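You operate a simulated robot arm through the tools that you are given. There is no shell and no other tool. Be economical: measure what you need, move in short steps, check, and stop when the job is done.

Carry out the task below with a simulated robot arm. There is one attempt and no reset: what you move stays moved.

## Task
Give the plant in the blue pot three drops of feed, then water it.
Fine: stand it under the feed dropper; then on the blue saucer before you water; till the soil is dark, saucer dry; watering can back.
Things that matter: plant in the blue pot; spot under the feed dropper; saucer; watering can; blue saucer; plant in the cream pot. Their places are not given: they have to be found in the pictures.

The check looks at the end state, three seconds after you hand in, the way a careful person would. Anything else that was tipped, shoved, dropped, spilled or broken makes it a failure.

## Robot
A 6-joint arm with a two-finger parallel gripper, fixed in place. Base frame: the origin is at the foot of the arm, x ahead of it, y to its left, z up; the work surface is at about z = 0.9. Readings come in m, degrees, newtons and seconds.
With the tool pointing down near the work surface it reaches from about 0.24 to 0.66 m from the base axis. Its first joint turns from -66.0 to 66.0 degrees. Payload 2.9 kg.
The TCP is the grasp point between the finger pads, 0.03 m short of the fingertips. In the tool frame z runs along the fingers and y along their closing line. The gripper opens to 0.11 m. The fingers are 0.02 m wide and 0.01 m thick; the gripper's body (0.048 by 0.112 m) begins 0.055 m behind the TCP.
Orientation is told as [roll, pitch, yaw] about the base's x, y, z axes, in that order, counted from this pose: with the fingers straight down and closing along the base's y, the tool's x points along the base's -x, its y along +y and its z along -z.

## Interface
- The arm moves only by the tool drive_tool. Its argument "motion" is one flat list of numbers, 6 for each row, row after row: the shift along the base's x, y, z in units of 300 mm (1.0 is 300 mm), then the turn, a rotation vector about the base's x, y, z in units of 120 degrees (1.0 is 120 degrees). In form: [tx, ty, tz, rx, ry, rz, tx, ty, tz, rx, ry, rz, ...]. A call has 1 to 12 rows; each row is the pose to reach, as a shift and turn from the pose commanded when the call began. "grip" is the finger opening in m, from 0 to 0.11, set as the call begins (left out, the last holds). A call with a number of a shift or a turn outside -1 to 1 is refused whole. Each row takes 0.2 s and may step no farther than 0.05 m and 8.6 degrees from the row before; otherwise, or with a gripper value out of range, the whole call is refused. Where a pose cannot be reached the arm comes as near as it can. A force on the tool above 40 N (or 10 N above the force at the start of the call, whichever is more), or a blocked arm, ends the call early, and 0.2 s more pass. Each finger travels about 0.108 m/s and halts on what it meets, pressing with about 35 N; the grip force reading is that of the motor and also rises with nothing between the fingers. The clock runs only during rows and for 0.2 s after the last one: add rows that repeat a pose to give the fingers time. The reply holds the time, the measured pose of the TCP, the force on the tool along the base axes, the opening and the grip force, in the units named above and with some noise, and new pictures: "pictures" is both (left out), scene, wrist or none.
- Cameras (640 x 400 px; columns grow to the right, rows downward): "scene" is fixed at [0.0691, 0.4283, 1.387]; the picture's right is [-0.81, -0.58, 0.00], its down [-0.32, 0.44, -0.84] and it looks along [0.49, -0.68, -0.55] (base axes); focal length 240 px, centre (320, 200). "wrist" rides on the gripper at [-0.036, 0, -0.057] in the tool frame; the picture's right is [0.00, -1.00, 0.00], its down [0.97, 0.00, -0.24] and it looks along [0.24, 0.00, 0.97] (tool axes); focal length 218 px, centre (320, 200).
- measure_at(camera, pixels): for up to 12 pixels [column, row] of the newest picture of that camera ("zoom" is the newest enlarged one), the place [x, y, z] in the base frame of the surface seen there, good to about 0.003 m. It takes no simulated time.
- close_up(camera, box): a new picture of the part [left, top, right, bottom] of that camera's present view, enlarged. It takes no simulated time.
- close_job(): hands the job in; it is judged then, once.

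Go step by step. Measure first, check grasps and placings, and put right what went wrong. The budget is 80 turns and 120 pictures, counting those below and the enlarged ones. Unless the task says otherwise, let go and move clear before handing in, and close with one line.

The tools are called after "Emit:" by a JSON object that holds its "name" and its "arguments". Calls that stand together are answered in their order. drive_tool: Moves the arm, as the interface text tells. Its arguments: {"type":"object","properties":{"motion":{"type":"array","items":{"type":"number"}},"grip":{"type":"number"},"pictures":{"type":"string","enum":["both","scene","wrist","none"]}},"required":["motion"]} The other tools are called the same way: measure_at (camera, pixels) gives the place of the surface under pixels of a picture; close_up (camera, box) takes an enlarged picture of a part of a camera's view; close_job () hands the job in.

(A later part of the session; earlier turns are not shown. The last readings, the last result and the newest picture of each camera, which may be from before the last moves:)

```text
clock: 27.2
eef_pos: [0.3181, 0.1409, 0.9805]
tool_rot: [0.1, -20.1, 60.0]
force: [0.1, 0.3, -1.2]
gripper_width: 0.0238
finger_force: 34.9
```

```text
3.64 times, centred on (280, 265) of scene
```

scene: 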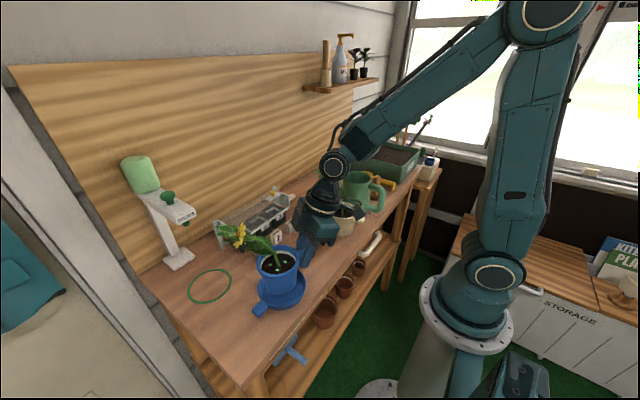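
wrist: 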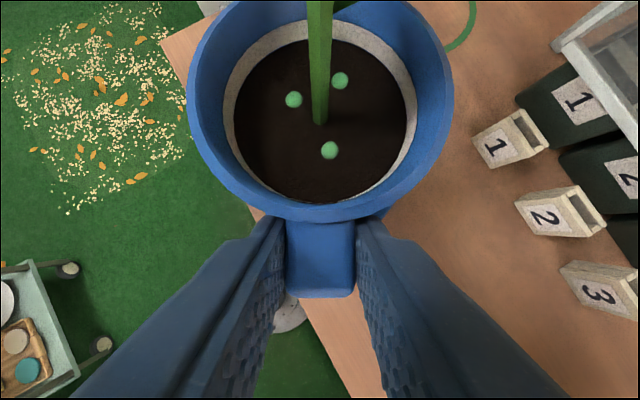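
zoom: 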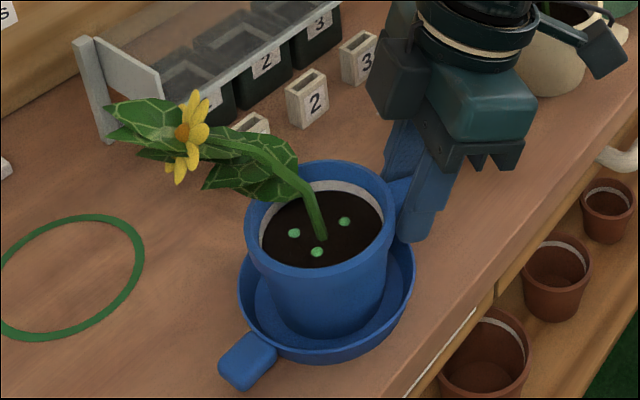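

The pot is seated in the saucer. I'll release and retreat along the tool axis.

Emit:
{"name": "drive_tool", "arguments": {"motion": [0, 0, -0.003, 0, 0, 0, 0, 0, -0.003, 0, 0, 0, -0.013, -0.024, 0.074, 0, 0, 0, -0.035, -0.071, 0.22, 0, 0, 0, -0.05, -0.118, 0.37, 0, 0, 0, -0.05, -0.166, 0.52, 0, 0, 0, -0.05, -0.21, 0.66, 0, 0, 0, -0.05, -0.237, 0.76, 0, 0, 0], "grip": 0.045}}

Emit:
{"name": "close_up", "arguments": {"camera": "scene", "box": [300, 140, 420, 240]}}

```text
clock: 29.0
eef_pos: [0.3046, 0.0705, 1.2107]
tool_rot: [0.1, -20.0, 60.0]
force: [0.2, -0.1, -1.0]
gripper_width: 0.045
finger_force: 0.0
```

scene: 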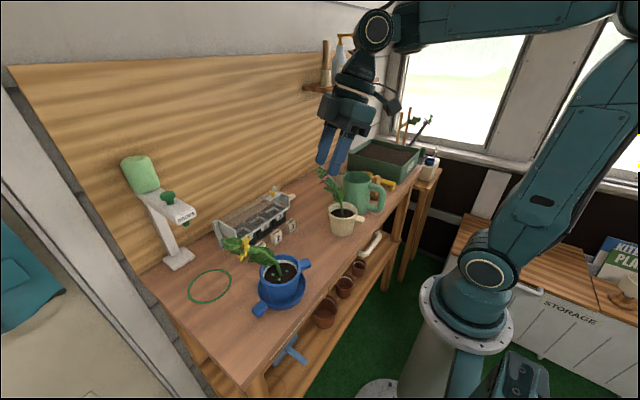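
wrist: 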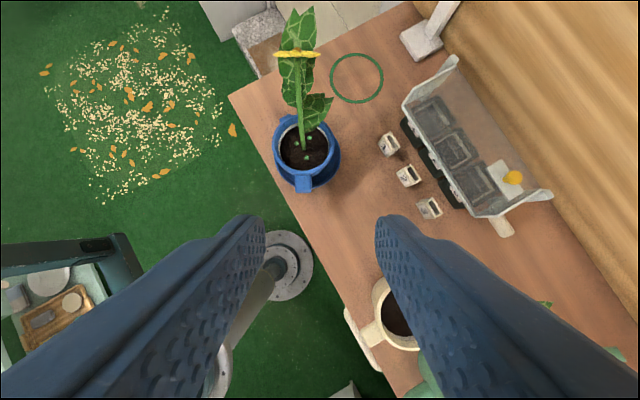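

```text
4.00 times, centred on (360, 190) of scene
```

zoom: 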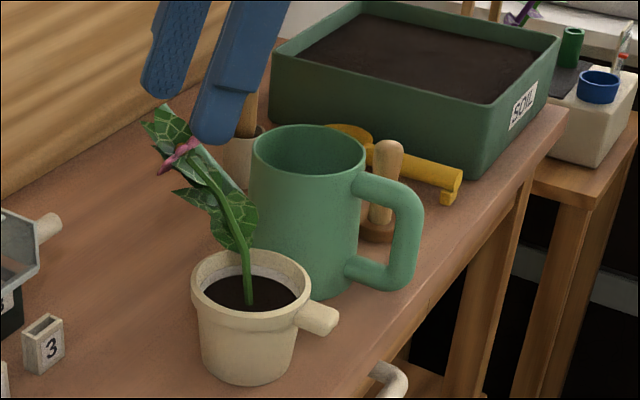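

The blue pot is on its saucer. I'll move over to the watering can with the yaw back at 0 so I can inspect its handle.

Emit:
{"name": "drive_tool", "arguments": {"motion": [0, -0.09, 0, 0, 0, -0.0625, 0, -0.18, 0, 0, 0, -0.125, 0, -0.27, 0, 0, 0, -0.1875, 0, -0.36, 0, 0, 0, -0.25, 0, -0.45, 0, 0, 0, -0.3125, 0, -0.54, 0, 0, 0, -0.375, 0, -0.63, 0, 0, 0, -0.4375, 0, -0.72, 0, 0, 0, -0.5, 0, -0.9, 0, 0, 0, -0.5, 0, -0.9, 0, 0, 0, -0.5], "grip": 0.08}}

Emit:
{"name": "close_up", "arguments": {"camera": "scene", "box": [320, 150, 420, 230]}}

```text
refused: row 9 steps farther than a row can; nothing moved
```

```text
5.00 times, centred on (370, 190) of scene
```

zoom: 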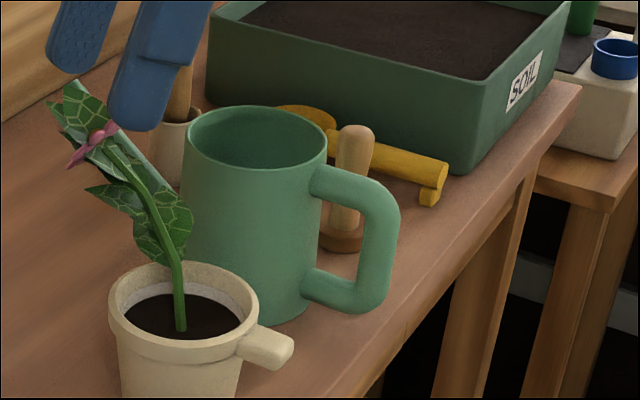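

One row stepped too far and nothing moved. I'll resend it with smaller steps and measure the can in this zoom.

Emit:
{"name": "measure_at", "arguments": {"camera": "zoom", "pixels": [[340, 182], [365, 186], [385, 205], [390, 240], [380, 280], [355, 298], [320, 285], [255, 110], [190, 150], [325, 150], [265, 310], [340, 230]]}}

Emit:
{"name": "drive_tool", "arguments": {"motion": [0, -0.09, 0, 0, 0, -0.0625, 0, -0.18, 0, 0, 0, -0.125, 0, -0.27, 0, 0, 0, -0.1875, 0, -0.36, 0, 0, 0, -0.25, 0, -0.45, 0, 0, 0, -0.3125, 0, -0.56, 0, 0, 0, -0.375, 0, -0.68, 0, 0, 0, -0.4375, 0, -0.8, 0, 0, 0, -0.5, 0, -0.9, 0, 0, 0, -0.5, 0, -0.9, 0, 0, 0, -0.5], "grip": 0.08}}

Emit:
{"name": "close_up", "arguments": {"camera": "scene", "box": [300, 130, 420, 230]}}

```text
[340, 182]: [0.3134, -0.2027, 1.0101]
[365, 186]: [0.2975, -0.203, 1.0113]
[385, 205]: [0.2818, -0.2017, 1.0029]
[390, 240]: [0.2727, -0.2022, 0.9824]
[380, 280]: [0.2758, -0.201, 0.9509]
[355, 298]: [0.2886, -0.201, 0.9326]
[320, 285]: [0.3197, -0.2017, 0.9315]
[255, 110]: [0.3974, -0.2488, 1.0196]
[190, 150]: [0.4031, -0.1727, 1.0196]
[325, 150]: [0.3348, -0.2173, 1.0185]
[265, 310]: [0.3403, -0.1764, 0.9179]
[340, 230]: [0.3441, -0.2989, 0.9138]
```

```text
clock: 31.2
eef_pos: [0.3031, -0.2012, 1.2074]
tool_rot: [0.1, -20.1, -0.1]
force: [-0.4, 0.0, -0.4]
gripper_width: 0.0799
finger_force: 0.1
```

scene: 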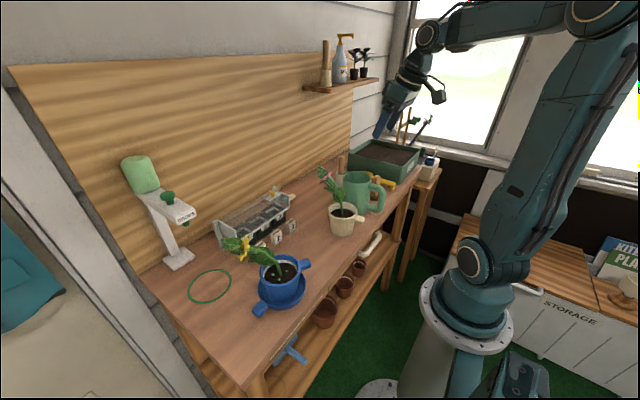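
wrist: 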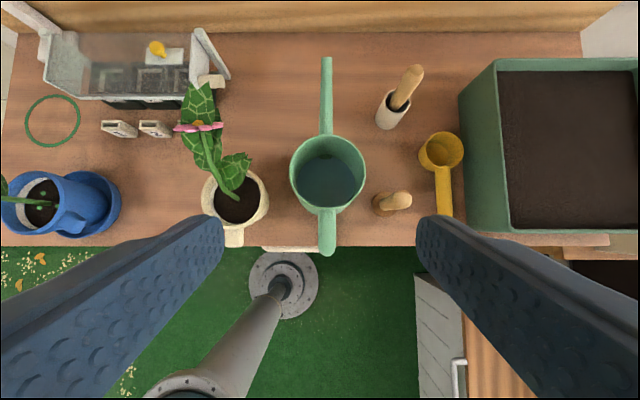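

```text
4.00 times, centred on (360, 180) of scene
```

zoom: 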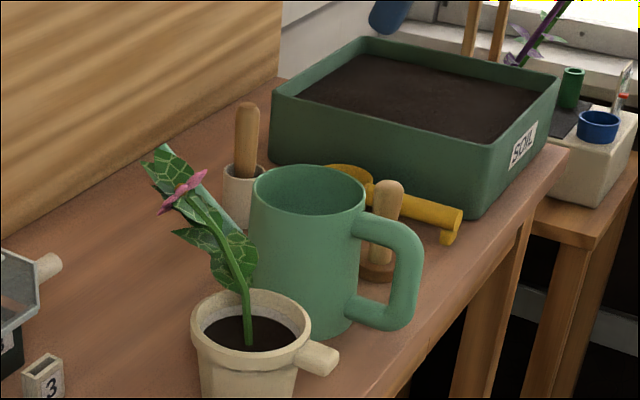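

The can is clearly visible in the wrist view: handle at (327,230), spout tip at (326,60), water at (330,180). I'll measure those.

Emit:
{"name": "measure_at", "arguments": {"camera": "wrist", "pixels": [[327, 215], [327, 230], [327, 245], [320, 235], [333, 235], [326, 60], [326, 75], [326, 130], [291, 175], [363, 175], [328, 180], [328, 140]]}}

Emit:
{"name": "measure_at", "arguments": {"camera": "wrist", "pixels": [[390, 200], [378, 205], [410, 195], [268, 195], [236, 240], [205, 70], [240, 160], [320, 58], [332, 58], [205, 125]]}}

```text
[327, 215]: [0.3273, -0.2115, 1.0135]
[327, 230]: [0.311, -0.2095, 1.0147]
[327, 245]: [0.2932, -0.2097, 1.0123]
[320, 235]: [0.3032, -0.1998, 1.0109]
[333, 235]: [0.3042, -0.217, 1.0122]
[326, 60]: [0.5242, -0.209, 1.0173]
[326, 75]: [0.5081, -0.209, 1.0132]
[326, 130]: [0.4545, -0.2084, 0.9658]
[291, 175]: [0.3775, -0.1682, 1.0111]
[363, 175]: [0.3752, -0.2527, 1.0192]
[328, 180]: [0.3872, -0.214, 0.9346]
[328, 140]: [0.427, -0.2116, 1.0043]
```

```text
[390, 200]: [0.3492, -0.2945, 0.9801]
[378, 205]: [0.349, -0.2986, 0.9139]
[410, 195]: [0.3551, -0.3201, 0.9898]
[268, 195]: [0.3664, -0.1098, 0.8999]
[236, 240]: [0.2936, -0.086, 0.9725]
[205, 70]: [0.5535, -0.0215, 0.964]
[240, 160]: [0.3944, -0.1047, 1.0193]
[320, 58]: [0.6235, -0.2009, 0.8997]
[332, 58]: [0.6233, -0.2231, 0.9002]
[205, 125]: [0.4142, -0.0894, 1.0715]
```

Handle: plane y≈-0.2095, outer bar x 0.272–0.29, top 1.012. Spout tip at (0.5245, -0.209, 1.017), body centre x≈0.382. I'll move vertical to just above the handle's outer bar.

Emit:
{"name": "drive_tool", "arguments": {"motion": [-0.02, -0.01, -0.12, 0, 0.05, 0, -0.05, -0.028, -0.26, 0, 0.1, 0, -0.07, -0.028, -0.4, 0, 0.15, 0, -0.07, -0.028, -0.5, 0, 0.1667, 0, -0.07, -0.028, -0.54, 0, 0.1667, 0, -0.07, -0.028, -0.54, 0, 0.1667, 0], "grip": 0.06}}

Emit:
{"name": "close_up", "arguments": {"camera": "scene", "box": [320, 120, 440, 220]}}

```text
clock: 32.6
eef_pos: [0.2821, -0.2086, 1.0459]
tool_rot: [0.1, -0.1, 0.0]
force: [0.4, 0.1, -0.1]
gripper_width: 0.06
finger_force: 0.0
```

scene: 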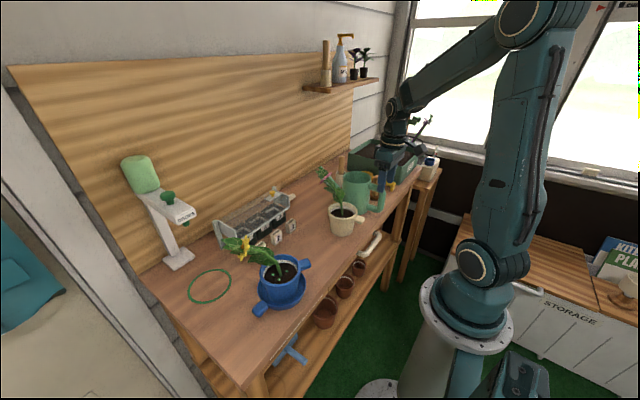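
wrist: 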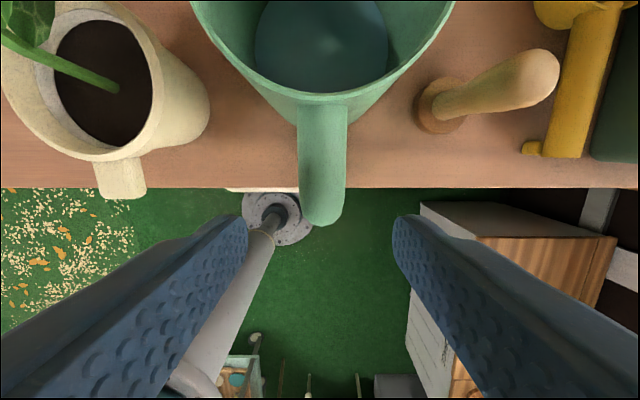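

```text
4.00 times, centred on (380, 170) of scene
```

zoom: 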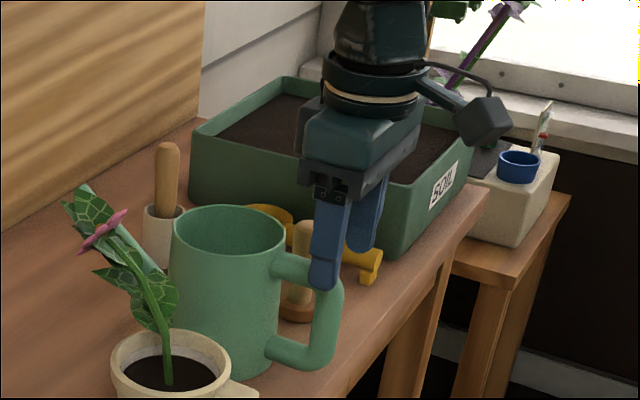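

The handle lies between the fingers. I'll lower 5.6 cm and close.

Emit:
{"name": "drive_tool", "arguments": {"motion": [0, -0.002, -0.1, 0, 0, 0, 0, -0.002, -0.187, 0, 0, 0, 0, -0.002, -0.187, 0, 0, 0], "pictures": "none"}}

Emit:
{"name": "drive_tool", "arguments": {"motion": [0, 0, 0, 0, 0, 0, 0, 0, 0, 0, 0, 0, 0, 0, 0, 0, 0, 0], "grip": 0.0}}

Emit:
{"name": "close_up", "arguments": {"camera": "scene", "box": [320, 120, 440, 220]}}

```text
clock: 33.4
eef_pos: [0.2827, -0.2094, 0.99]
tool_rot: [0.1, -0.1, 0.0]
force: [0.6, -0.7, -0.3]
gripper_width: 0.06
finger_force: 0.1
```

```text
clock: 34.2
eef_pos: [0.2836, -0.2098, 0.9902]
tool_rot: [0.1, 0.0, 0.0]
force: [0.6, -0.4, -0.3]
gripper_width: 0.0211
finger_force: 35.0
```

scene: 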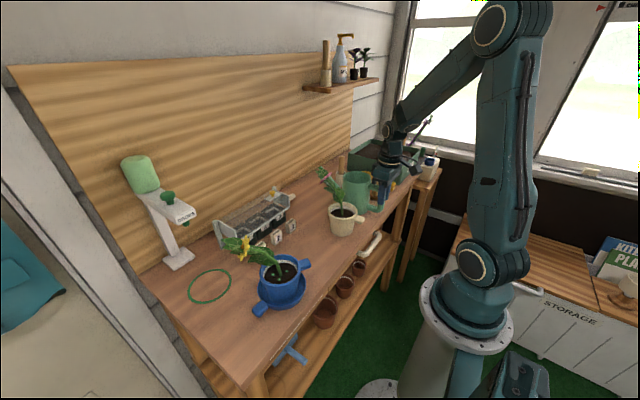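
wrist: 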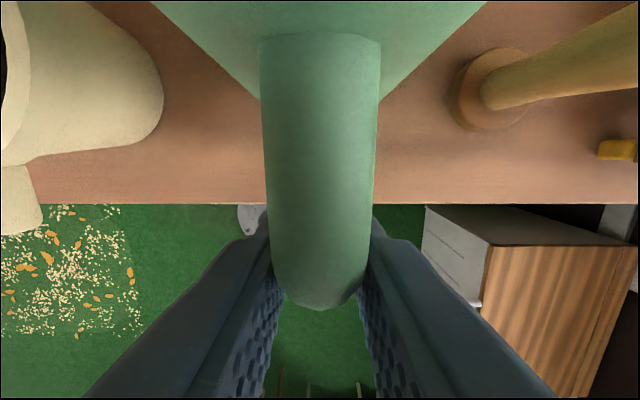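

```text
4.00 times, centred on (380, 170) of scene
```

zoom: 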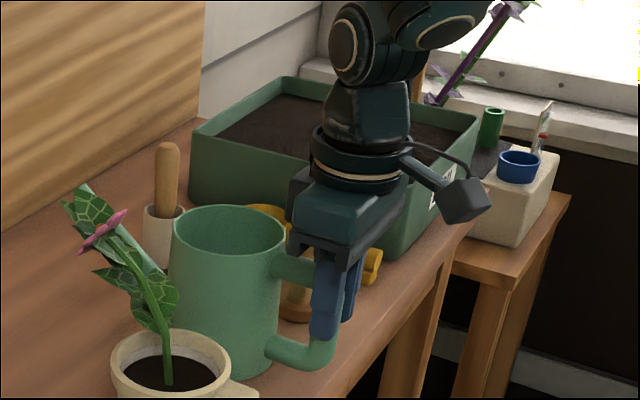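

Gripped at 0.0211. I'll lift straight up 20 cm; the place to return it to is TCP (0.283, -0.210, 0.990) at yaw 0.

Emit:
{"name": "drive_tool", "arguments": {"motion": [0, 0, 0.03, 0, 0, 0, 0, 0, 0.1, 0, 0, 0, 0, 0, 0.2, 0, 0, 0, 0, 0, 0.3, 0, 0, 0, 0, 0, 0.4, 0, 0, 0, 0, 0, 0.5, 0, 0, 0, 0, 0, 0.6, 0, 0, 0, 0, 0, 0.67, 0, 0, 0, 0, 0, 0.67, 0, 0, 0]}}

Emit:
{"name": "close_up", "arguments": {"camera": "scene", "box": [300, 60, 460, 220]}}

```text
clock: 36.2
eef_pos: [0.281, -0.2096, 1.1924]
tool_rot: [0.1, -0.1, 0.0]
force: [0.3, 0.0, -2.9]
gripper_width: 0.0208
finger_force: 35.3
```

scene: 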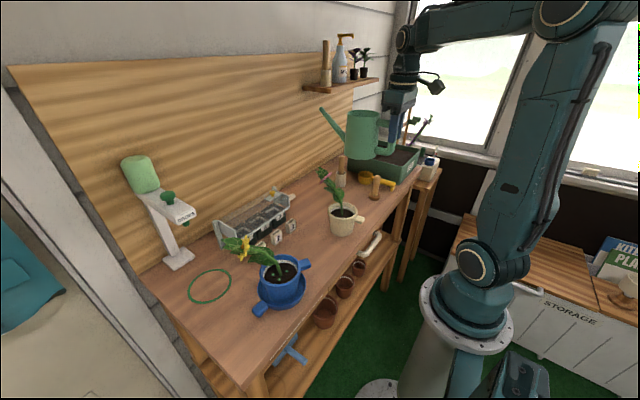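
wrist: 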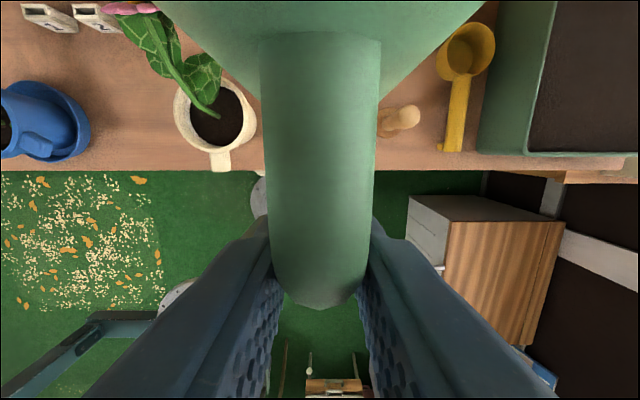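

```text
2.50 times, centred on (380, 140) of scene
```

zoom: 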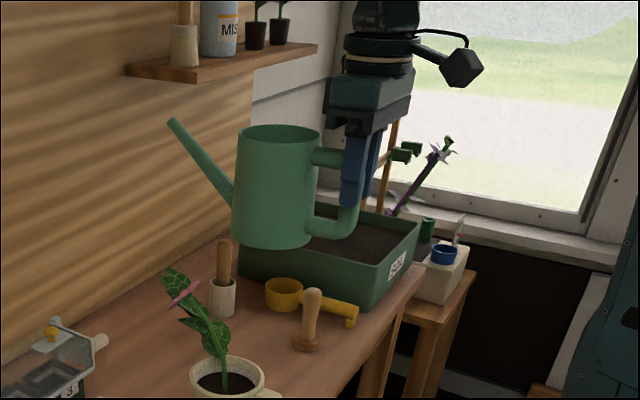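

The can hangs level. I'll swing it by yaw +80° toward the blue pot, a bit higher so it clears the cream plant.

Emit:
{"name": "drive_tool", "arguments": {"motion": [0.005, 0.046, 0.03, 0, 0, 0.0667, 0.01, 0.092, 0.07, 0, 0, 0.1333, 0.016, 0.138, 0.07, 0, 0, 0.2, 0.021, 0.185, 0.07, 0, 0, 0.2667, 0.026, 0.231, 0.07, 0, 0, 0.3333, 0.032, 0.277, 0.07, 0, 0, 0.4, 0.037, 0.323, 0.07, 0, 0, 0.4667, 0.042, 0.37, 0.07, 0, 0, 0.5333, 0.048, 0.416, 0.07, 0, 0, 0.6, 0.053, 0.462, 0.07, 0, 0, 0.6667, 0.053, 0.462, 0.07, 0, 0, 0.6667]}}

Emit:
{"name": "close_up", "arguments": {"camera": "scene", "box": [220, 100, 420, 320]}}

```text
clock: 38.6
eef_pos: [0.3005, -0.0697, 1.2143]
tool_rot: [0.2, -0.2, 80.0]
force: [-0.1, -0.4, -2.7]
gripper_width: 0.021
finger_force: 35.1
```

scene: 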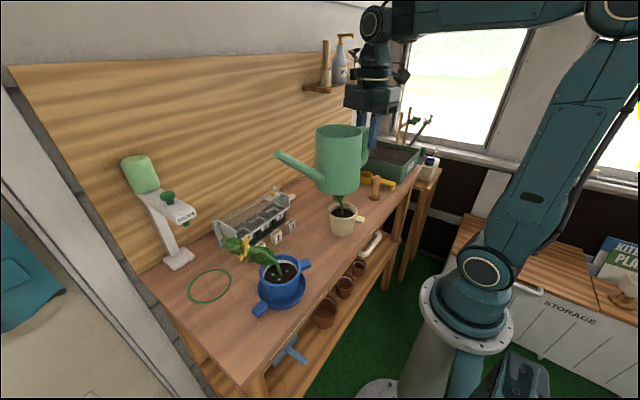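
wrist: 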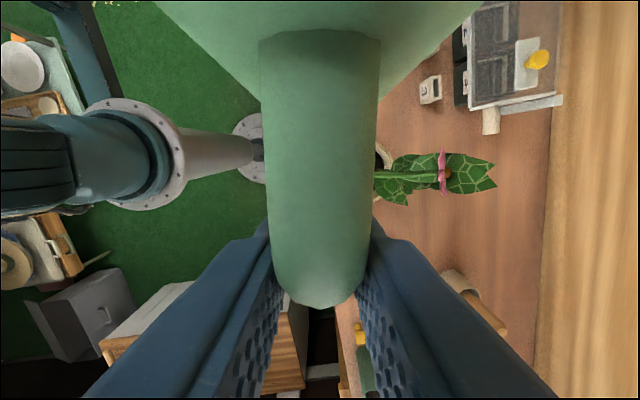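

```text
1.82 times, centred on (320, 210) of scene
```

zoom: 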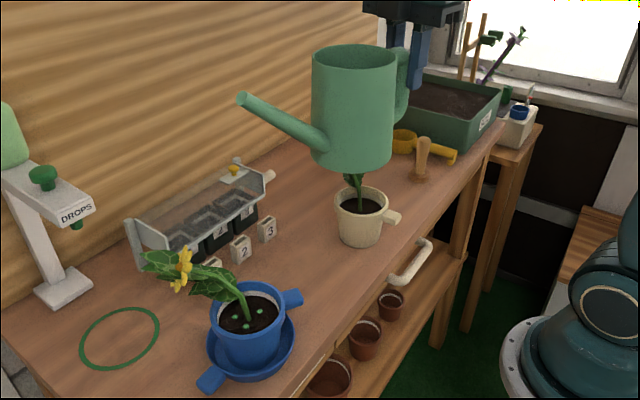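

I'll check the spout tip against the blue soil's position.

Emit:
{"name": "measure_at", "arguments": {"camera": "zoom", "pixels": [[243, 98], [248, 103], [325, 150], [250, 315], [225, 320], [275, 300], [240, 295], [215, 280], [183, 270], [160, 262], [285, 297], [212, 325]]}}

```text
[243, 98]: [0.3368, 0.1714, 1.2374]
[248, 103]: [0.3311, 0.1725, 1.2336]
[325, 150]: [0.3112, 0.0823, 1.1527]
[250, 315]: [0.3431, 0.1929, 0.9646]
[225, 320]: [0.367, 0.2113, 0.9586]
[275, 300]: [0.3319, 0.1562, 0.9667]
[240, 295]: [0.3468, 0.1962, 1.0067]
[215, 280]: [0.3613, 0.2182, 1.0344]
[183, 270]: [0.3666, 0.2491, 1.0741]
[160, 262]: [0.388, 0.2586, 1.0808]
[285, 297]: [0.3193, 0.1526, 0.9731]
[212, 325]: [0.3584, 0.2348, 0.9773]
```

The tip is at (0.336, 0.172, 1.236), which matches the model. I'll tilt to 25° (below the pouring angle) while descending to a tip height of about 1.04.

Emit:
{"name": "drive_tool", "arguments": {"motion": [0, 0.005, -0.06, -0.051, 0.009, 0, 0, 0.012, -0.14, -0.1025, 0.018, 0, 0, 0.022, -0.23, -0.154, 0.027, 0, 0, 0.033, -0.32, -0.205, 0.0362, 0, 0, 0.033, -0.32, -0.205, 0.0362, 0], "pictures": "scene"}}

Emit:
{"name": "close_up", "arguments": {"camera": "scene", "box": [220, 120, 400, 320]}}

```text
clock: 39.8
eef_pos: [0.2979, -0.0591, 1.1173]
tool_rot: [0.1, 25.0, 80.0]
force: [0.2, 0.4, -2.5]
gripper_width: 0.0212
finger_force: 35.1
```

scene: 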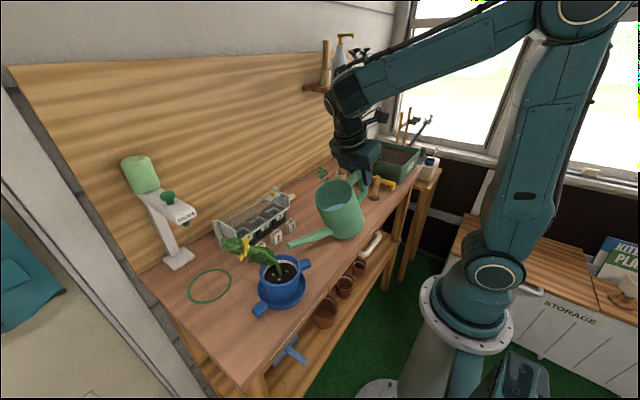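

```text
2.00 times, centred on (310, 220) of scene
```

zoom: 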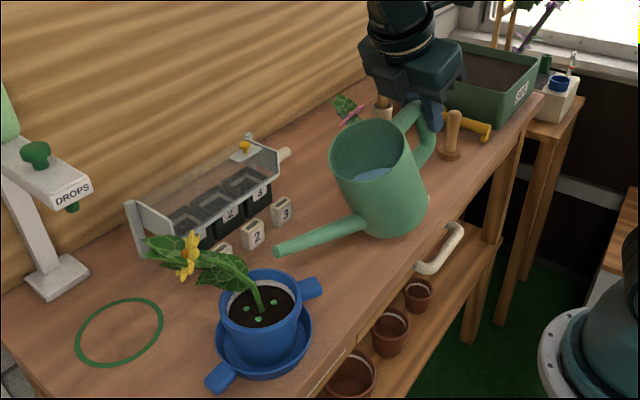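

The can is tilted 25° and not pouring. I'll measure the spout tip.

Emit:
{"name": "measure_at", "arguments": {"camera": "zoom", "pixels": [[276, 247], [281, 253], [280, 241], [262, 305], [295, 290], [240, 300], [372, 172], [345, 110]]}}

```text
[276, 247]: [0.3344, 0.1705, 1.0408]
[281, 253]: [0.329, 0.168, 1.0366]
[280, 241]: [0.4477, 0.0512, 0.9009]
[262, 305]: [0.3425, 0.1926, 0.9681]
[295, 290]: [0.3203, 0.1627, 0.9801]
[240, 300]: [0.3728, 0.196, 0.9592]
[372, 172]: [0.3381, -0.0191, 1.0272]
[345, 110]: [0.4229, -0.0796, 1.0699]
```

The water surface (z≈1.027) is just below the tip (1.040). I'll lower the tip to about 1.02 and tilt to 29° to find where the flow starts.

Emit:
{"name": "drive_tool", "arguments": {"motion": [0.018, 0.005, -0.06, 0, 0, 0, 0.02, 0.02, -0.013, -0.0328, 0.0058, 0, 0.02, 0.02, -0.013, -0.0328, 0.0058, 0], "pictures": "none"}}

Emit:
{"name": "close_up", "arguments": {"camera": "scene", "box": [220, 180, 380, 310]}}

```text
clock: 40.6
eef_pos: [0.3039, -0.0555, 1.1145]
tool_rot: [0.1, 28.9, 79.9]
force: [0.2, 0.3, -2.8]
gripper_width: 0.0213
finger_force: 35.4
```

```text
3.08 times, centred on (300, 245) of scene
```

zoom: 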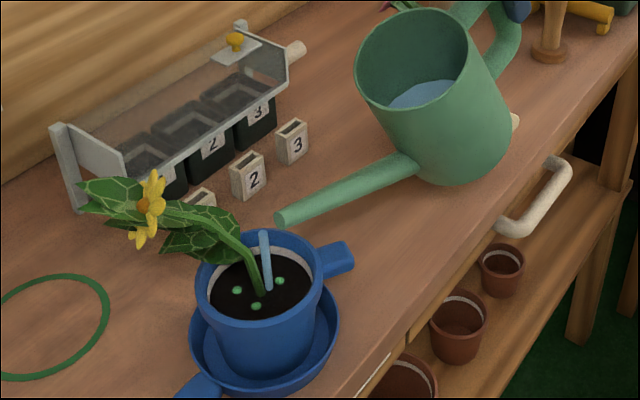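

A blue stream at zoom (266,260) lands inside the pot, so it's pouring. I'll hold briefly and check the soil.

Emit:
{"name": "drive_tool", "arguments": {"motion": [0, 0, 0, 0, 0, 0, 0, 0, 0, 0, 0, 0], "pictures": "none"}}

Emit:
{"name": "close_up", "arguments": {"camera": "scene", "box": [240, 220, 340, 310]}}

```text
clock: 41.2
eef_pos: [0.3033, -0.055, 1.1138]
tool_rot: [0.1, 28.9, 80.0]
force: [-0.4, -0.4, -3.6]
gripper_width: 0.0213
finger_force: 35.1
```

```text
4.44 times, centred on (290, 265) of scene
```

zoom: 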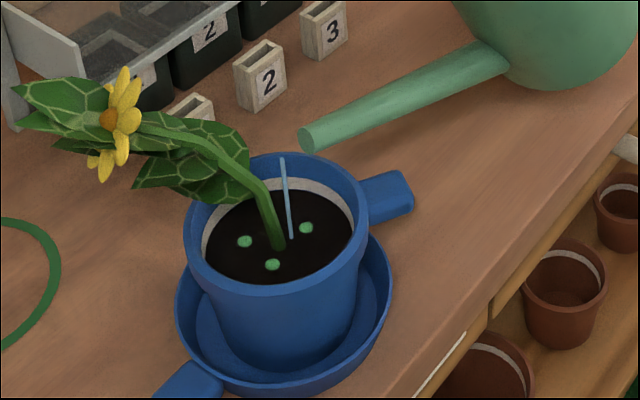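

The stream is thinning as the water levels out, and the soil isn't clearly dark yet. I'll tilt 2° more and watch.

Emit:
{"name": "drive_tool", "arguments": {"motion": [0.001, 0.01, 0.027, -0.0164, 0.0029, 0, 0.001, 0.01, 0.027, -0.0164, 0.0029, 0, 0.001, 0.01, 0.027, -0.0164, 0.0029, 0], "pictures": "none"}}

Emit:
{"name": "close_up", "arguments": {"camera": "scene", "box": [240, 220, 340, 310]}}

```text
clock: 42.0
eef_pos: [0.3033, -0.0517, 1.1212]
tool_rot: [0.2, 31.0, 80.1]
force: [-0.5, 0.0, -1.6]
gripper_width: 0.0211
finger_force: 34.5
```

```text
4.44 times, centred on (290, 265) of scene
```

zoom: 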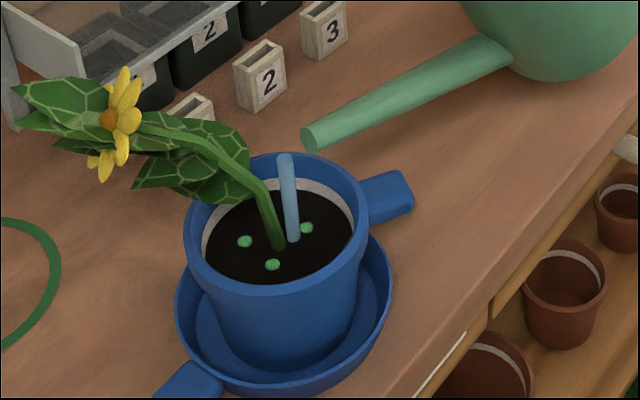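

The flow has increased, the soil is darkening, and the saucer is still dry. I'll hold a little longer.

Emit:
{"name": "drive_tool", "arguments": {"motion": [0, 0, 0, 0, 0, 0, 0, 0, 0, 0, 0, 0, 0, 0, 0, 0, 0, 0], "pictures": "none"}}

Emit:
{"name": "close_up", "arguments": {"camera": "scene", "box": [240, 220, 340, 310]}}

```text
clock: 42.8
eef_pos: [0.3042, -0.0525, 1.1217]
tool_rot: [0.1, 30.8, 79.9]
force: [-0.1, -0.1, -1.4]
gripper_width: 0.0212
finger_force: 35.5
```

```text
4.44 times, centred on (290, 265) of scene
```

zoom: 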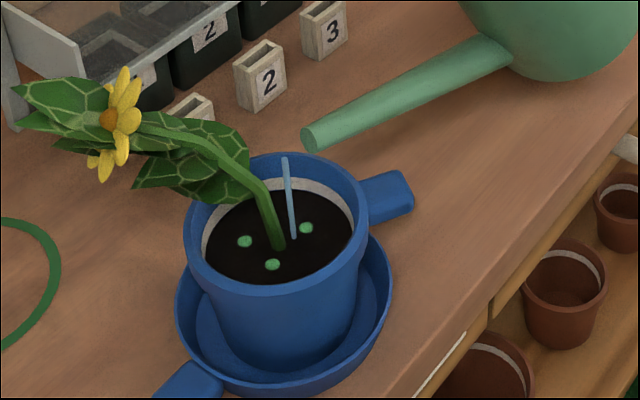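

The stream is thin again, and the soil is only slightly darker. Another 2° in the same way.

Emit:
{"name": "drive_tool", "arguments": {"motion": [0.001, 0.01, 0.027, -0.0164, 0.0029, 0, 0.001, 0.01, 0.027, -0.0164, 0.0029, 0, 0.001, 0.01, 0.027, -0.0164, 0.0029, 0, 0.001, 0.01, 0.027, -0.0164, 0.0029, 0, 0.001, 0.01, 0.027, -0.0164, 0.0029, 0], "pictures": "none"}}

Emit:
{"name": "close_up", "arguments": {"camera": "scene", "box": [240, 220, 340, 310]}}

```text
clock: 44.0
eef_pos: [0.3043, -0.0491, 1.1305]
tool_rot: [0.1, 32.9, 79.9]
force: [0.4, -0.4, -1.5]
gripper_width: 0.0213
finger_force: 35.3
```

```text
4.44 times, centred on (290, 265) of scene
```

zoom: 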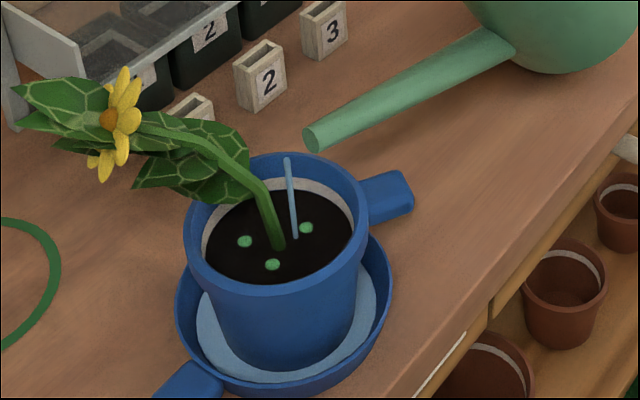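

Light-blue water has appeared in the saucer at zoom (230,340), so it's overfilled. I'll tilt back now to stop the flow.

Emit:
{"name": "drive_tool", "arguments": {"motion": [0, -0.01, -0.03, 0.055, -0.0098, 0, 0, -0.03, -0.07, 0.11, -0.0196, 0, 0, -0.03, 0.05, 0.165, -0.029, 0], "pictures": "none"}}

Emit:
{"name": "close_up", "arguments": {"camera": "scene", "box": [220, 180, 380, 310]}}

```text
clock: 44.8
eef_pos: [0.3051, -0.0584, 1.1452]
tool_rot: [0.0, 12.7, 80.0]
force: [-1.1, 0.7, -1.5]
gripper_width: 0.021
finger_force: 35.1
```

```text
3.08 times, centred on (300, 245) of scene
```

zoom: 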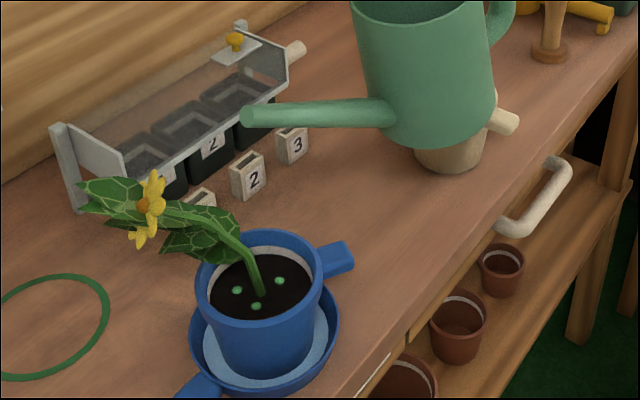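

The flow has stopped. I'll level the can, raise it, and look at the saucer again.

Emit:
{"name": "drive_tool", "arguments": {"motion": [0, -0.01, 0.1, 0.052, -0.0092, 0, 0, -0.03, 0.2, 0.104, -0.0184, 0, 0, -0.03, 0.24, 0.104, -0.0184, 0, 0, -0.03, 0.24, 0.104, -0.0184, 0], "pictures": "scene"}}

Emit:
{"name": "close_up", "arguments": {"camera": "scene", "box": [235, 230, 325, 320]}}

```text
clock: 45.8
eef_pos: [0.3048, -0.0677, 1.2158]
tool_rot: [0.1, 0.1, 80.0]
force: [0.4, 0.0, -0.1]
gripper_width: 0.0213
finger_force: 34.8
```

scene: 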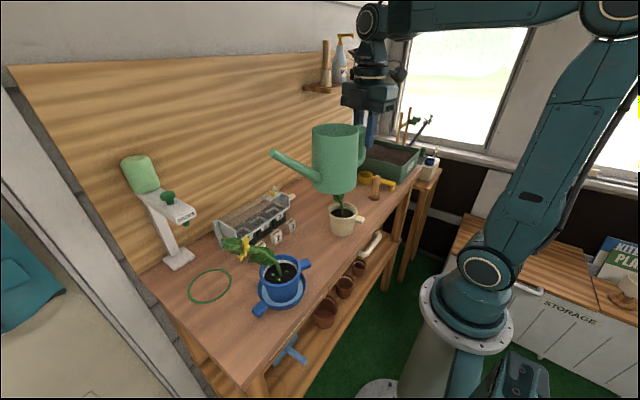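

```text
4.44 times, centred on (280, 275) of scene
```

zoom: 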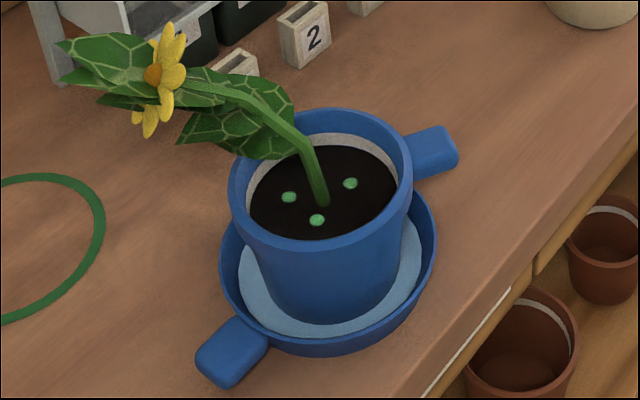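

The saucer does hold water, so I need to correct that. I'll put the can home first, then set the pot aside and empty the saucer back into the can.

Emit:
{"name": "drive_tool", "arguments": {"motion": [-0.007, -0.047, 0, 0, 0, -0.0667, -0.015, -0.095, 0, 0, 0, -0.1333, -0.022, -0.142, 0, 0, 0, -0.2, -0.029, -0.189, 0, 0, 0, -0.2667, -0.037, -0.237, 0, 0, 0, -0.3333, -0.044, -0.284, 0, 0, 0, -0.4, -0.051, -0.331, 0, 0, 0, -0.4667, -0.058, -0.378, 0, 0, 0, -0.5333, -0.066, -0.426, 0, 0, 0, -0.6, -0.073, -0.473, 0, 0, 0, -0.6667, -0.073, -0.473, -0.1, 0, 0, -0.6667, -0.073, -0.473, -0.1, 0, 0, -0.6667], "pictures": "none"}}

```text
clock: 48.4
eef_pos: [0.2826, -0.2082, 1.1872]
tool_rot: [0.1, 0.1, 0.0]
force: [0.7, -0.6, -1.1]
gripper_width: 0.0211
finger_force: 34.4
```

I'm above home with the can level. I'll lower it onto its spot.

Emit:
{"name": "drive_tool", "arguments": {"motion": [0.001, -0.004, -0.15, 0, 0, 0, 0.001, -0.004, -0.3, 0, 0, 0, 0.001, -0.004, -0.43, 0, 0, 0, 0.001, -0.004, -0.55, 0, 0, 0, 0.001, -0.004, -0.62, 0, 0, 0, 0.001, -0.004, -0.645, 0, 0, 0, 0.001, -0.004, -0.655, 0, 0, 0, 0.001, -0.004, -0.655, 0, 0, 0], "pictures": "none"}}

Emit:
{"name": "close_up", "arguments": {"camera": "scene", "box": [240, 130, 420, 310]}}

```text
clock: 50.2
eef_pos: [0.2845, -0.2108, 0.9914]
tool_rot: [0.0, -0.1, 0.1]
force: [-2.0, 0.5, 10.0]
gripper_width: 0.0212
finger_force: 35.1
```

```text
2.22 times, centred on (330, 220) of scene
```

zoom: 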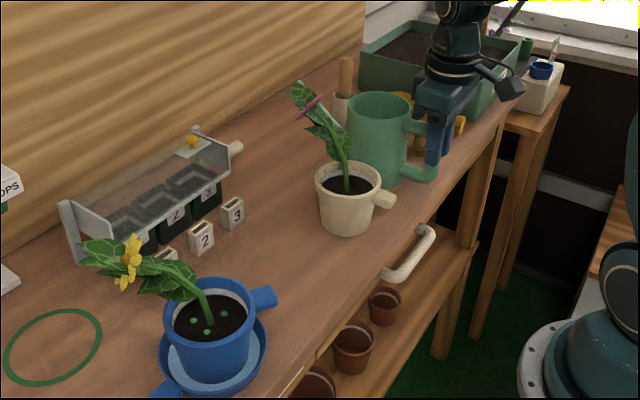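

The can is down (10 N of contact). I'll open, go up and tilt.

Emit:
{"name": "drive_tool", "arguments": {"motion": [0, 0, 0, 0, 0, 0, 0, 0, 0, 0, 0, 0, 0, 0, 0.1, 0, 0, 0, 0, 0, 0.25, 0, 0, 0, 0, 0, 0.4, 0, -0.04, 0, 0, 0, 0.55, 0, -0.08, 0, 0, 0, 0.7, 0, -0.12, 0, 0, 0, 0.73, 0, -0.1667, 0], "grip": 0.06, "pictures": "none"}}

Emit:
{"name": "drive_tool", "arguments": {"motion": [0, 0.12, 0, 0, 0, 0.0625, 0.01, 0.24, 0, 0, 0, 0.125, 0.02, 0.36, 0, 0, 0, 0.1875, 0.03, 0.48, 0, 0, 0, 0.25, 0.04, 0.6, 0, 0, 0, 0.3125, 0.05, 0.72, 0, 0, 0, 0.375, 0.06, 0.84, 0, 0, 0, 0.4375, 0.067, 0.937, 0, 0, 0, 0.5, 0.067, 0.937, 0, 0, 0, 0.5], "grip": 0.045, "pictures": "none"}}

Emit:
{"name": "close_up", "arguments": {"camera": "wrist", "box": [220, 80, 380, 220]}}

```text
clock: 52.0
eef_pos: [0.2838, -0.21, 1.2103]
tool_rot: [0.2, -19.8, 0.0]
force: [-0.7, -0.5, -1.0]
gripper_width: 0.0598
finger_force: 0.1
```

```text
clock: 54.0
eef_pos: [0.3031, 0.0718, 1.2103]
tool_rot: [0.1, -20.0, 60.1]
force: [-1.6, 0.2, 0.5]
gripper_width: 0.045
finger_force: 0.0
```

```text
2.86 times, centred on (300, 150) of wrist
```

zoom: 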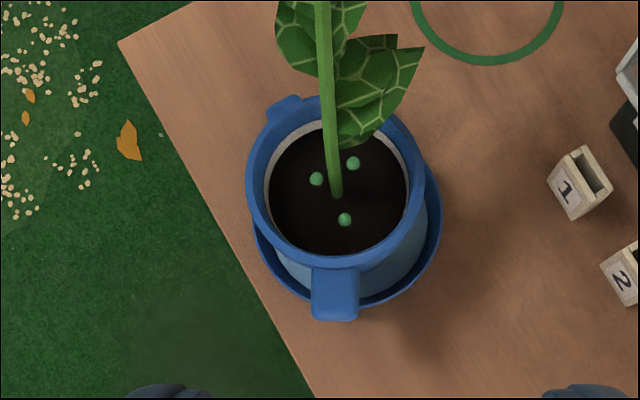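

Water is still in the saucer. I'll descend to the pot handle along the earlier path and grip it.

Emit:
{"name": "drive_tool", "arguments": {"motion": [0, 0.027, -0.1, 0, 0, 0, 0, 0.071, -0.24, 0, 0, 0, 0, 0.119, -0.39, 0, 0, 0, 0.015, 0.166, -0.54, 0, 0, 0, 0.037, 0.209, -0.69, 0, 0, 0, 0.05, 0.23, -0.766, 0, 0, 0, 0.05, 0.23, -0.766, 0, 0, 0], "pictures": "none"}}

Emit:
{"name": "drive_tool", "arguments": {"motion": [0, 0, 0, 0, 0, 0, 0, 0, 0, 0, 0, 0, 0, 0, 0, 0, 0, 0], "grip": 0.0, "pictures": "wrist"}}

```text
clock: 55.6
eef_pos: [0.318, 0.1406, 0.979]
tool_rot: [0.1, -19.9, 59.9]
force: [0.3, -0.1, 0.8]
gripper_width: 0.045
finger_force: 0.0
```

```text
clock: 56.4
eef_pos: [0.318, 0.1408, 0.9803]
tool_rot: [0.1, -20.0, 60.0]
force: [-0.1, -0.1, -0.5]
gripper_width: 0.0237
finger_force: 34.5
```

wrist: 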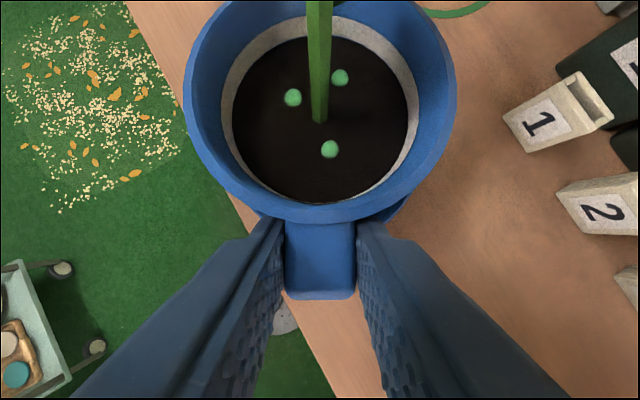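

Gripped. I'll lift 6 cm, turn back to yaw 0 and hover over the pot's original spot.

Emit:
{"name": "drive_tool", "arguments": {"motion": [0, 0, 0.08, 0, 0, 0, 0, 0, 0.2, 0, 0, 0, -0.008, -0.038, 0.2, 0, 0, -0.0625, -0.016, -0.076, 0.2, 0, 0, -0.125, -0.02, -0.115, 0.2, 0, 0, -0.1875, -0.024, -0.153, 0.2, 0, 0, -0.25, -0.032, -0.191, 0.2, 0, 0, -0.3125, -0.04, -0.23, 0.2, 0, 0, -0.375, -0.045, -0.268, 0.2, 0, 0, -0.4375, -0.05, -0.306, 0.2, 0, 0, -0.5, -0.05, -0.306, 0.2, 0, 0, -0.5], "pictures": "scene"}}

Emit:
{"name": "close_up", "arguments": {"camera": "scene", "box": [235, 210, 355, 320]}}

```text
clock: 58.8
eef_pos: [0.3029, 0.0479, 1.0402]
tool_rot: [0.2, -19.9, 0.0]
force: [-0.3, -0.6, -2.7]
gripper_width: 0.0235
finger_force: 35.2
```

scene: 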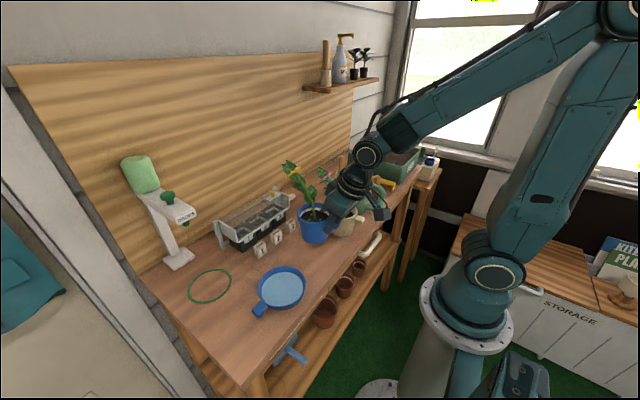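

```text
3.64 times, centred on (295, 265) of scene
```

zoom: 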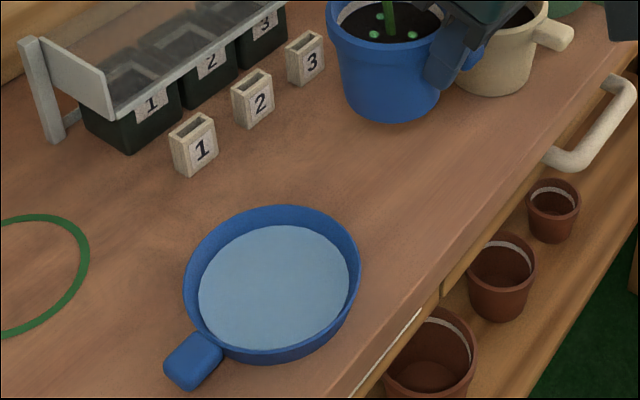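

A shallow disc of water covers the saucer floor. I'll set the pot down here and measure the water and the saucer handle.

Emit:
{"name": "measure_at", "arguments": {"camera": "zoom", "pixels": [[275, 285], [230, 310], [320, 260], [192, 362], [205, 345], [180, 375], [178, 352], [215, 370], [355, 265], [190, 280]]}}

Emit:
{"name": "drive_tool", "arguments": {"motion": [0, 0, -0.1, 0, 0, 0, 0, 0, -0.17, 0, 0, 0, 0, 0, -0.2, 0, 0, 0, 0, 0, -0.211, 0, 0, 0, 0, 0, -0.211, 0, 0, 0], "pictures": "none"}}

Emit:
{"name": "close_up", "arguments": {"camera": "scene", "box": [270, 170, 370, 270]}}

```text
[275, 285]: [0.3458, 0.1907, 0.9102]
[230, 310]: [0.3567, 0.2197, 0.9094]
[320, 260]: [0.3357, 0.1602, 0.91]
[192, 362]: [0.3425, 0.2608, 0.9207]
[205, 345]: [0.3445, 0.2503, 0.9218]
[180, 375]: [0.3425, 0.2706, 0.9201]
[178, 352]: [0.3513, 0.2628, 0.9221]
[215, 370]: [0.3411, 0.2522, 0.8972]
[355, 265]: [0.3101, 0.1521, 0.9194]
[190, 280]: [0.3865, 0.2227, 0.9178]
```

```text
clock: 60.0
eef_pos: [0.3034, 0.0482, 0.9757]
tool_rot: [0.2, -19.9, -0.2]
force: [0.3, 0.6, -0.4]
gripper_width: 0.0238
finger_force: 35.6
```

```text
4.00 times, centred on (320, 220) of scene
```

zoom: 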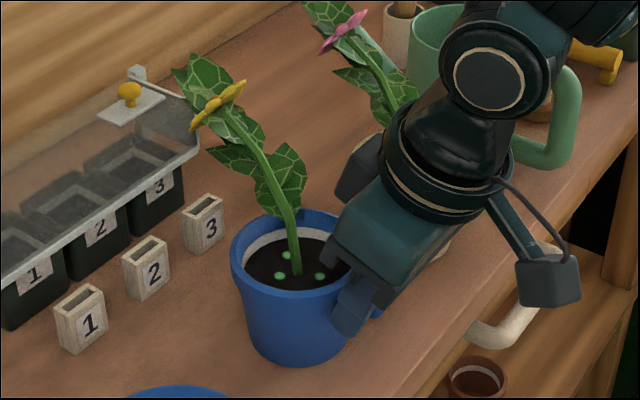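

The saucer handle is centred at about (0.343, 0.262) with its top at z 0.922, pointing about +y; the water is ~3 mm deep. I'll release the pot, rise, go vertical and swing over at yaw -86°.

Emit:
{"name": "drive_tool", "arguments": {"motion": [0, 0, 0, 0, 0, 0, 0, 0, 0, 0, 0, 0, 0, 0, 0.07, 0, 0, 0, 0, 0, 0.2, 0, 0, 0, 0, 0, 0.35, 0, 0.04, 0, 0, 0, 0.5, 0, 0.08, 0, 0, 0, 0.6, 0, 0.12, 0, 0, 0, 0.66, 0, 0.166, 0, 0, 0, 0.66, 0, 0.166, 0], "grip": 0.045, "pictures": "none"}}

Emit:
{"name": "drive_tool", "arguments": {"motion": [0.012, 0.065, 0, 0, 0, -0.0656, 0.024, 0.13, 0, 0, 0, -0.131, 0.036, 0.195, 0, 0, 0, -0.197, 0.048, 0.26, 0, 0, 0, -0.262, 0.06, 0.325, 0, 0, 0, -0.328, 0.072, 0.39, 0, 0, 0, -0.393, 0.084, 0.455, 0, 0, 0, -0.459, 0.096, 0.52, 0, 0, 0, -0.524, 0.108, 0.585, 0, 0, 0, -0.59, 0.12, 0.65, 0, 0, 0, -0.655, 0.132, 0.713, 0, 0, 0, -0.7208, 0.132, 0.713, 0, 0, 0, -0.7208]}}

```text
clock: 62.0
eef_pos: [0.3054, 0.0488, 1.1752]
tool_rot: [0.0, 0.2, -0.2]
force: [0.6, 0.6, 0.5]
gripper_width: 0.045
finger_force: 0.0
```

```text
clock: 64.6
eef_pos: [0.3438, 0.2639, 1.1731]
tool_rot: [0.1, -0.1, -86.7]
force: [0.3, -0.5, -0.1]
gripper_width: 0.0451
finger_force: 0.1
```

scene: 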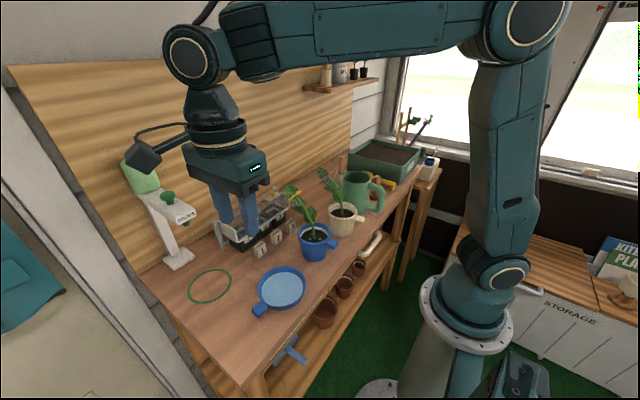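
wrist: 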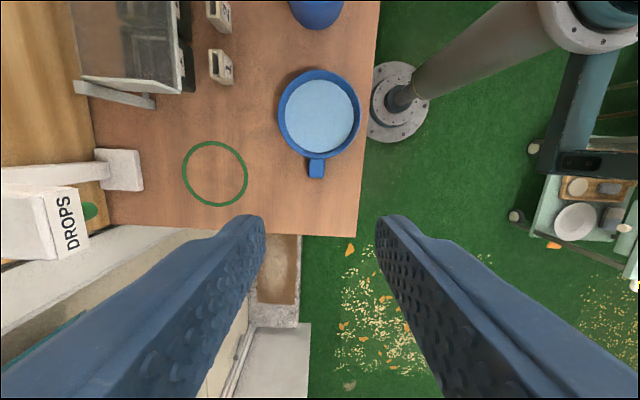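

This pose is reachable, and the saucer handle shows at wrist (316,168). I'll measure it precisely.

Emit:
{"name": "measure_at", "arguments": {"camera": "wrist", "pixels": [[316, 160], [316, 168], [316, 176], [309, 170], [323, 170], [319, 72], [319, 112], [280, 112], [359, 112]]}}

```text
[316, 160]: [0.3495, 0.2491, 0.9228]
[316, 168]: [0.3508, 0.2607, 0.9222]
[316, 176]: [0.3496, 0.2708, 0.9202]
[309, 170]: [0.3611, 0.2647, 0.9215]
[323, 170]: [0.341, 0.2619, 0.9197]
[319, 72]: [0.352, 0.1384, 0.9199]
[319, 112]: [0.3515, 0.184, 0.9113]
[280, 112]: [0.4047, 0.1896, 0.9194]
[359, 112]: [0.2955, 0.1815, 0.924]
```

Handle centre (0.350, 0.261), pointing straight +y. I'll descend with the yaw trimmed to -89° and grip.

Emit:
{"name": "drive_tool", "arguments": {"motion": [0.019, -0.005, -0.15, 0, 0, -0.019, 0.019, -0.005, -0.3, 0, 0, -0.019, 0.019, -0.005, -0.45, 0, 0, -0.019, 0.019, -0.005, -0.6, 0, 0, -0.019, 0.019, -0.005, -0.72, 0, 0, -0.019, 0.019, -0.005, -0.782, 0, 0, -0.019, 0.019, -0.005, -0.782, 0, 0, -0.019]}}

```text
clock: 66.2
eef_pos: [0.3491, 0.2619, 0.9392]
tool_rot: [0.1, -0.1, -88.7]
force: [0.2, 0.2, -0.2]
gripper_width: 0.0451
finger_force: 0.1
```

scene: 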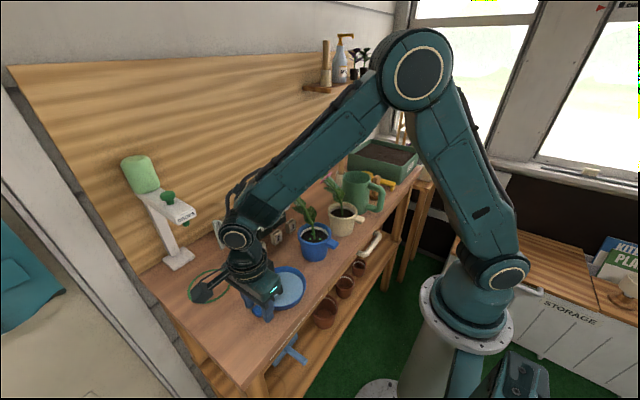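
wrist: 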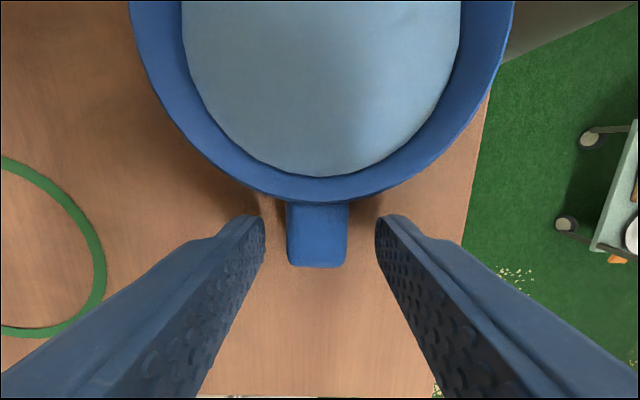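

Aligned, with the handle midway between the fingers. I'll close and lift slowly by 3 cm.

Emit:
{"name": "drive_tool", "arguments": {"motion": [0, 0, 0, 0, 0, 0, 0, 0, 0, 0, 0, 0, 0, 0, 0, 0, 0, 0], "grip": 0.0, "pictures": "none"}}

Emit:
{"name": "drive_tool", "arguments": {"motion": [0, 0, 0.02, 0, 0, 0, 0, 0, 0.04, 0, 0, 0, 0, 0, 0.07, 0, 0, 0, 0, 0, 0.1, 0, 0, 0, 0, 0, 0.1, 0, 0, 0], "pictures": "none"}}

Emit:
{"name": "close_up", "arguments": {"camera": "scene", "box": [220, 210, 360, 330]}}

```text
clock: 67.0
eef_pos: [0.3484, 0.2621, 0.94]
tool_rot: [0.1, -0.1, -88.8]
force: [-0.4, 0.0, -0.6]
gripper_width: 0.0227
finger_force: 35.0
```

```text
clock: 68.2
eef_pos: [0.3501, 0.2605, 0.9693]
tool_rot: [0.2, 0.0, -88.8]
force: [0.4, 0.5, -0.4]
gripper_width: 0.0227
finger_force: 34.9
```

```text
3.33 times, centred on (290, 270) of scene
```

zoom: 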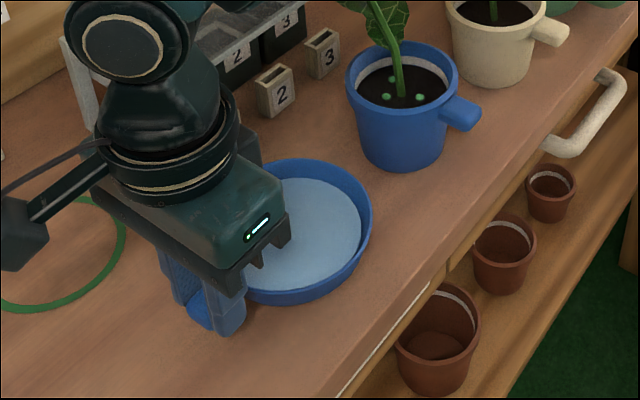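

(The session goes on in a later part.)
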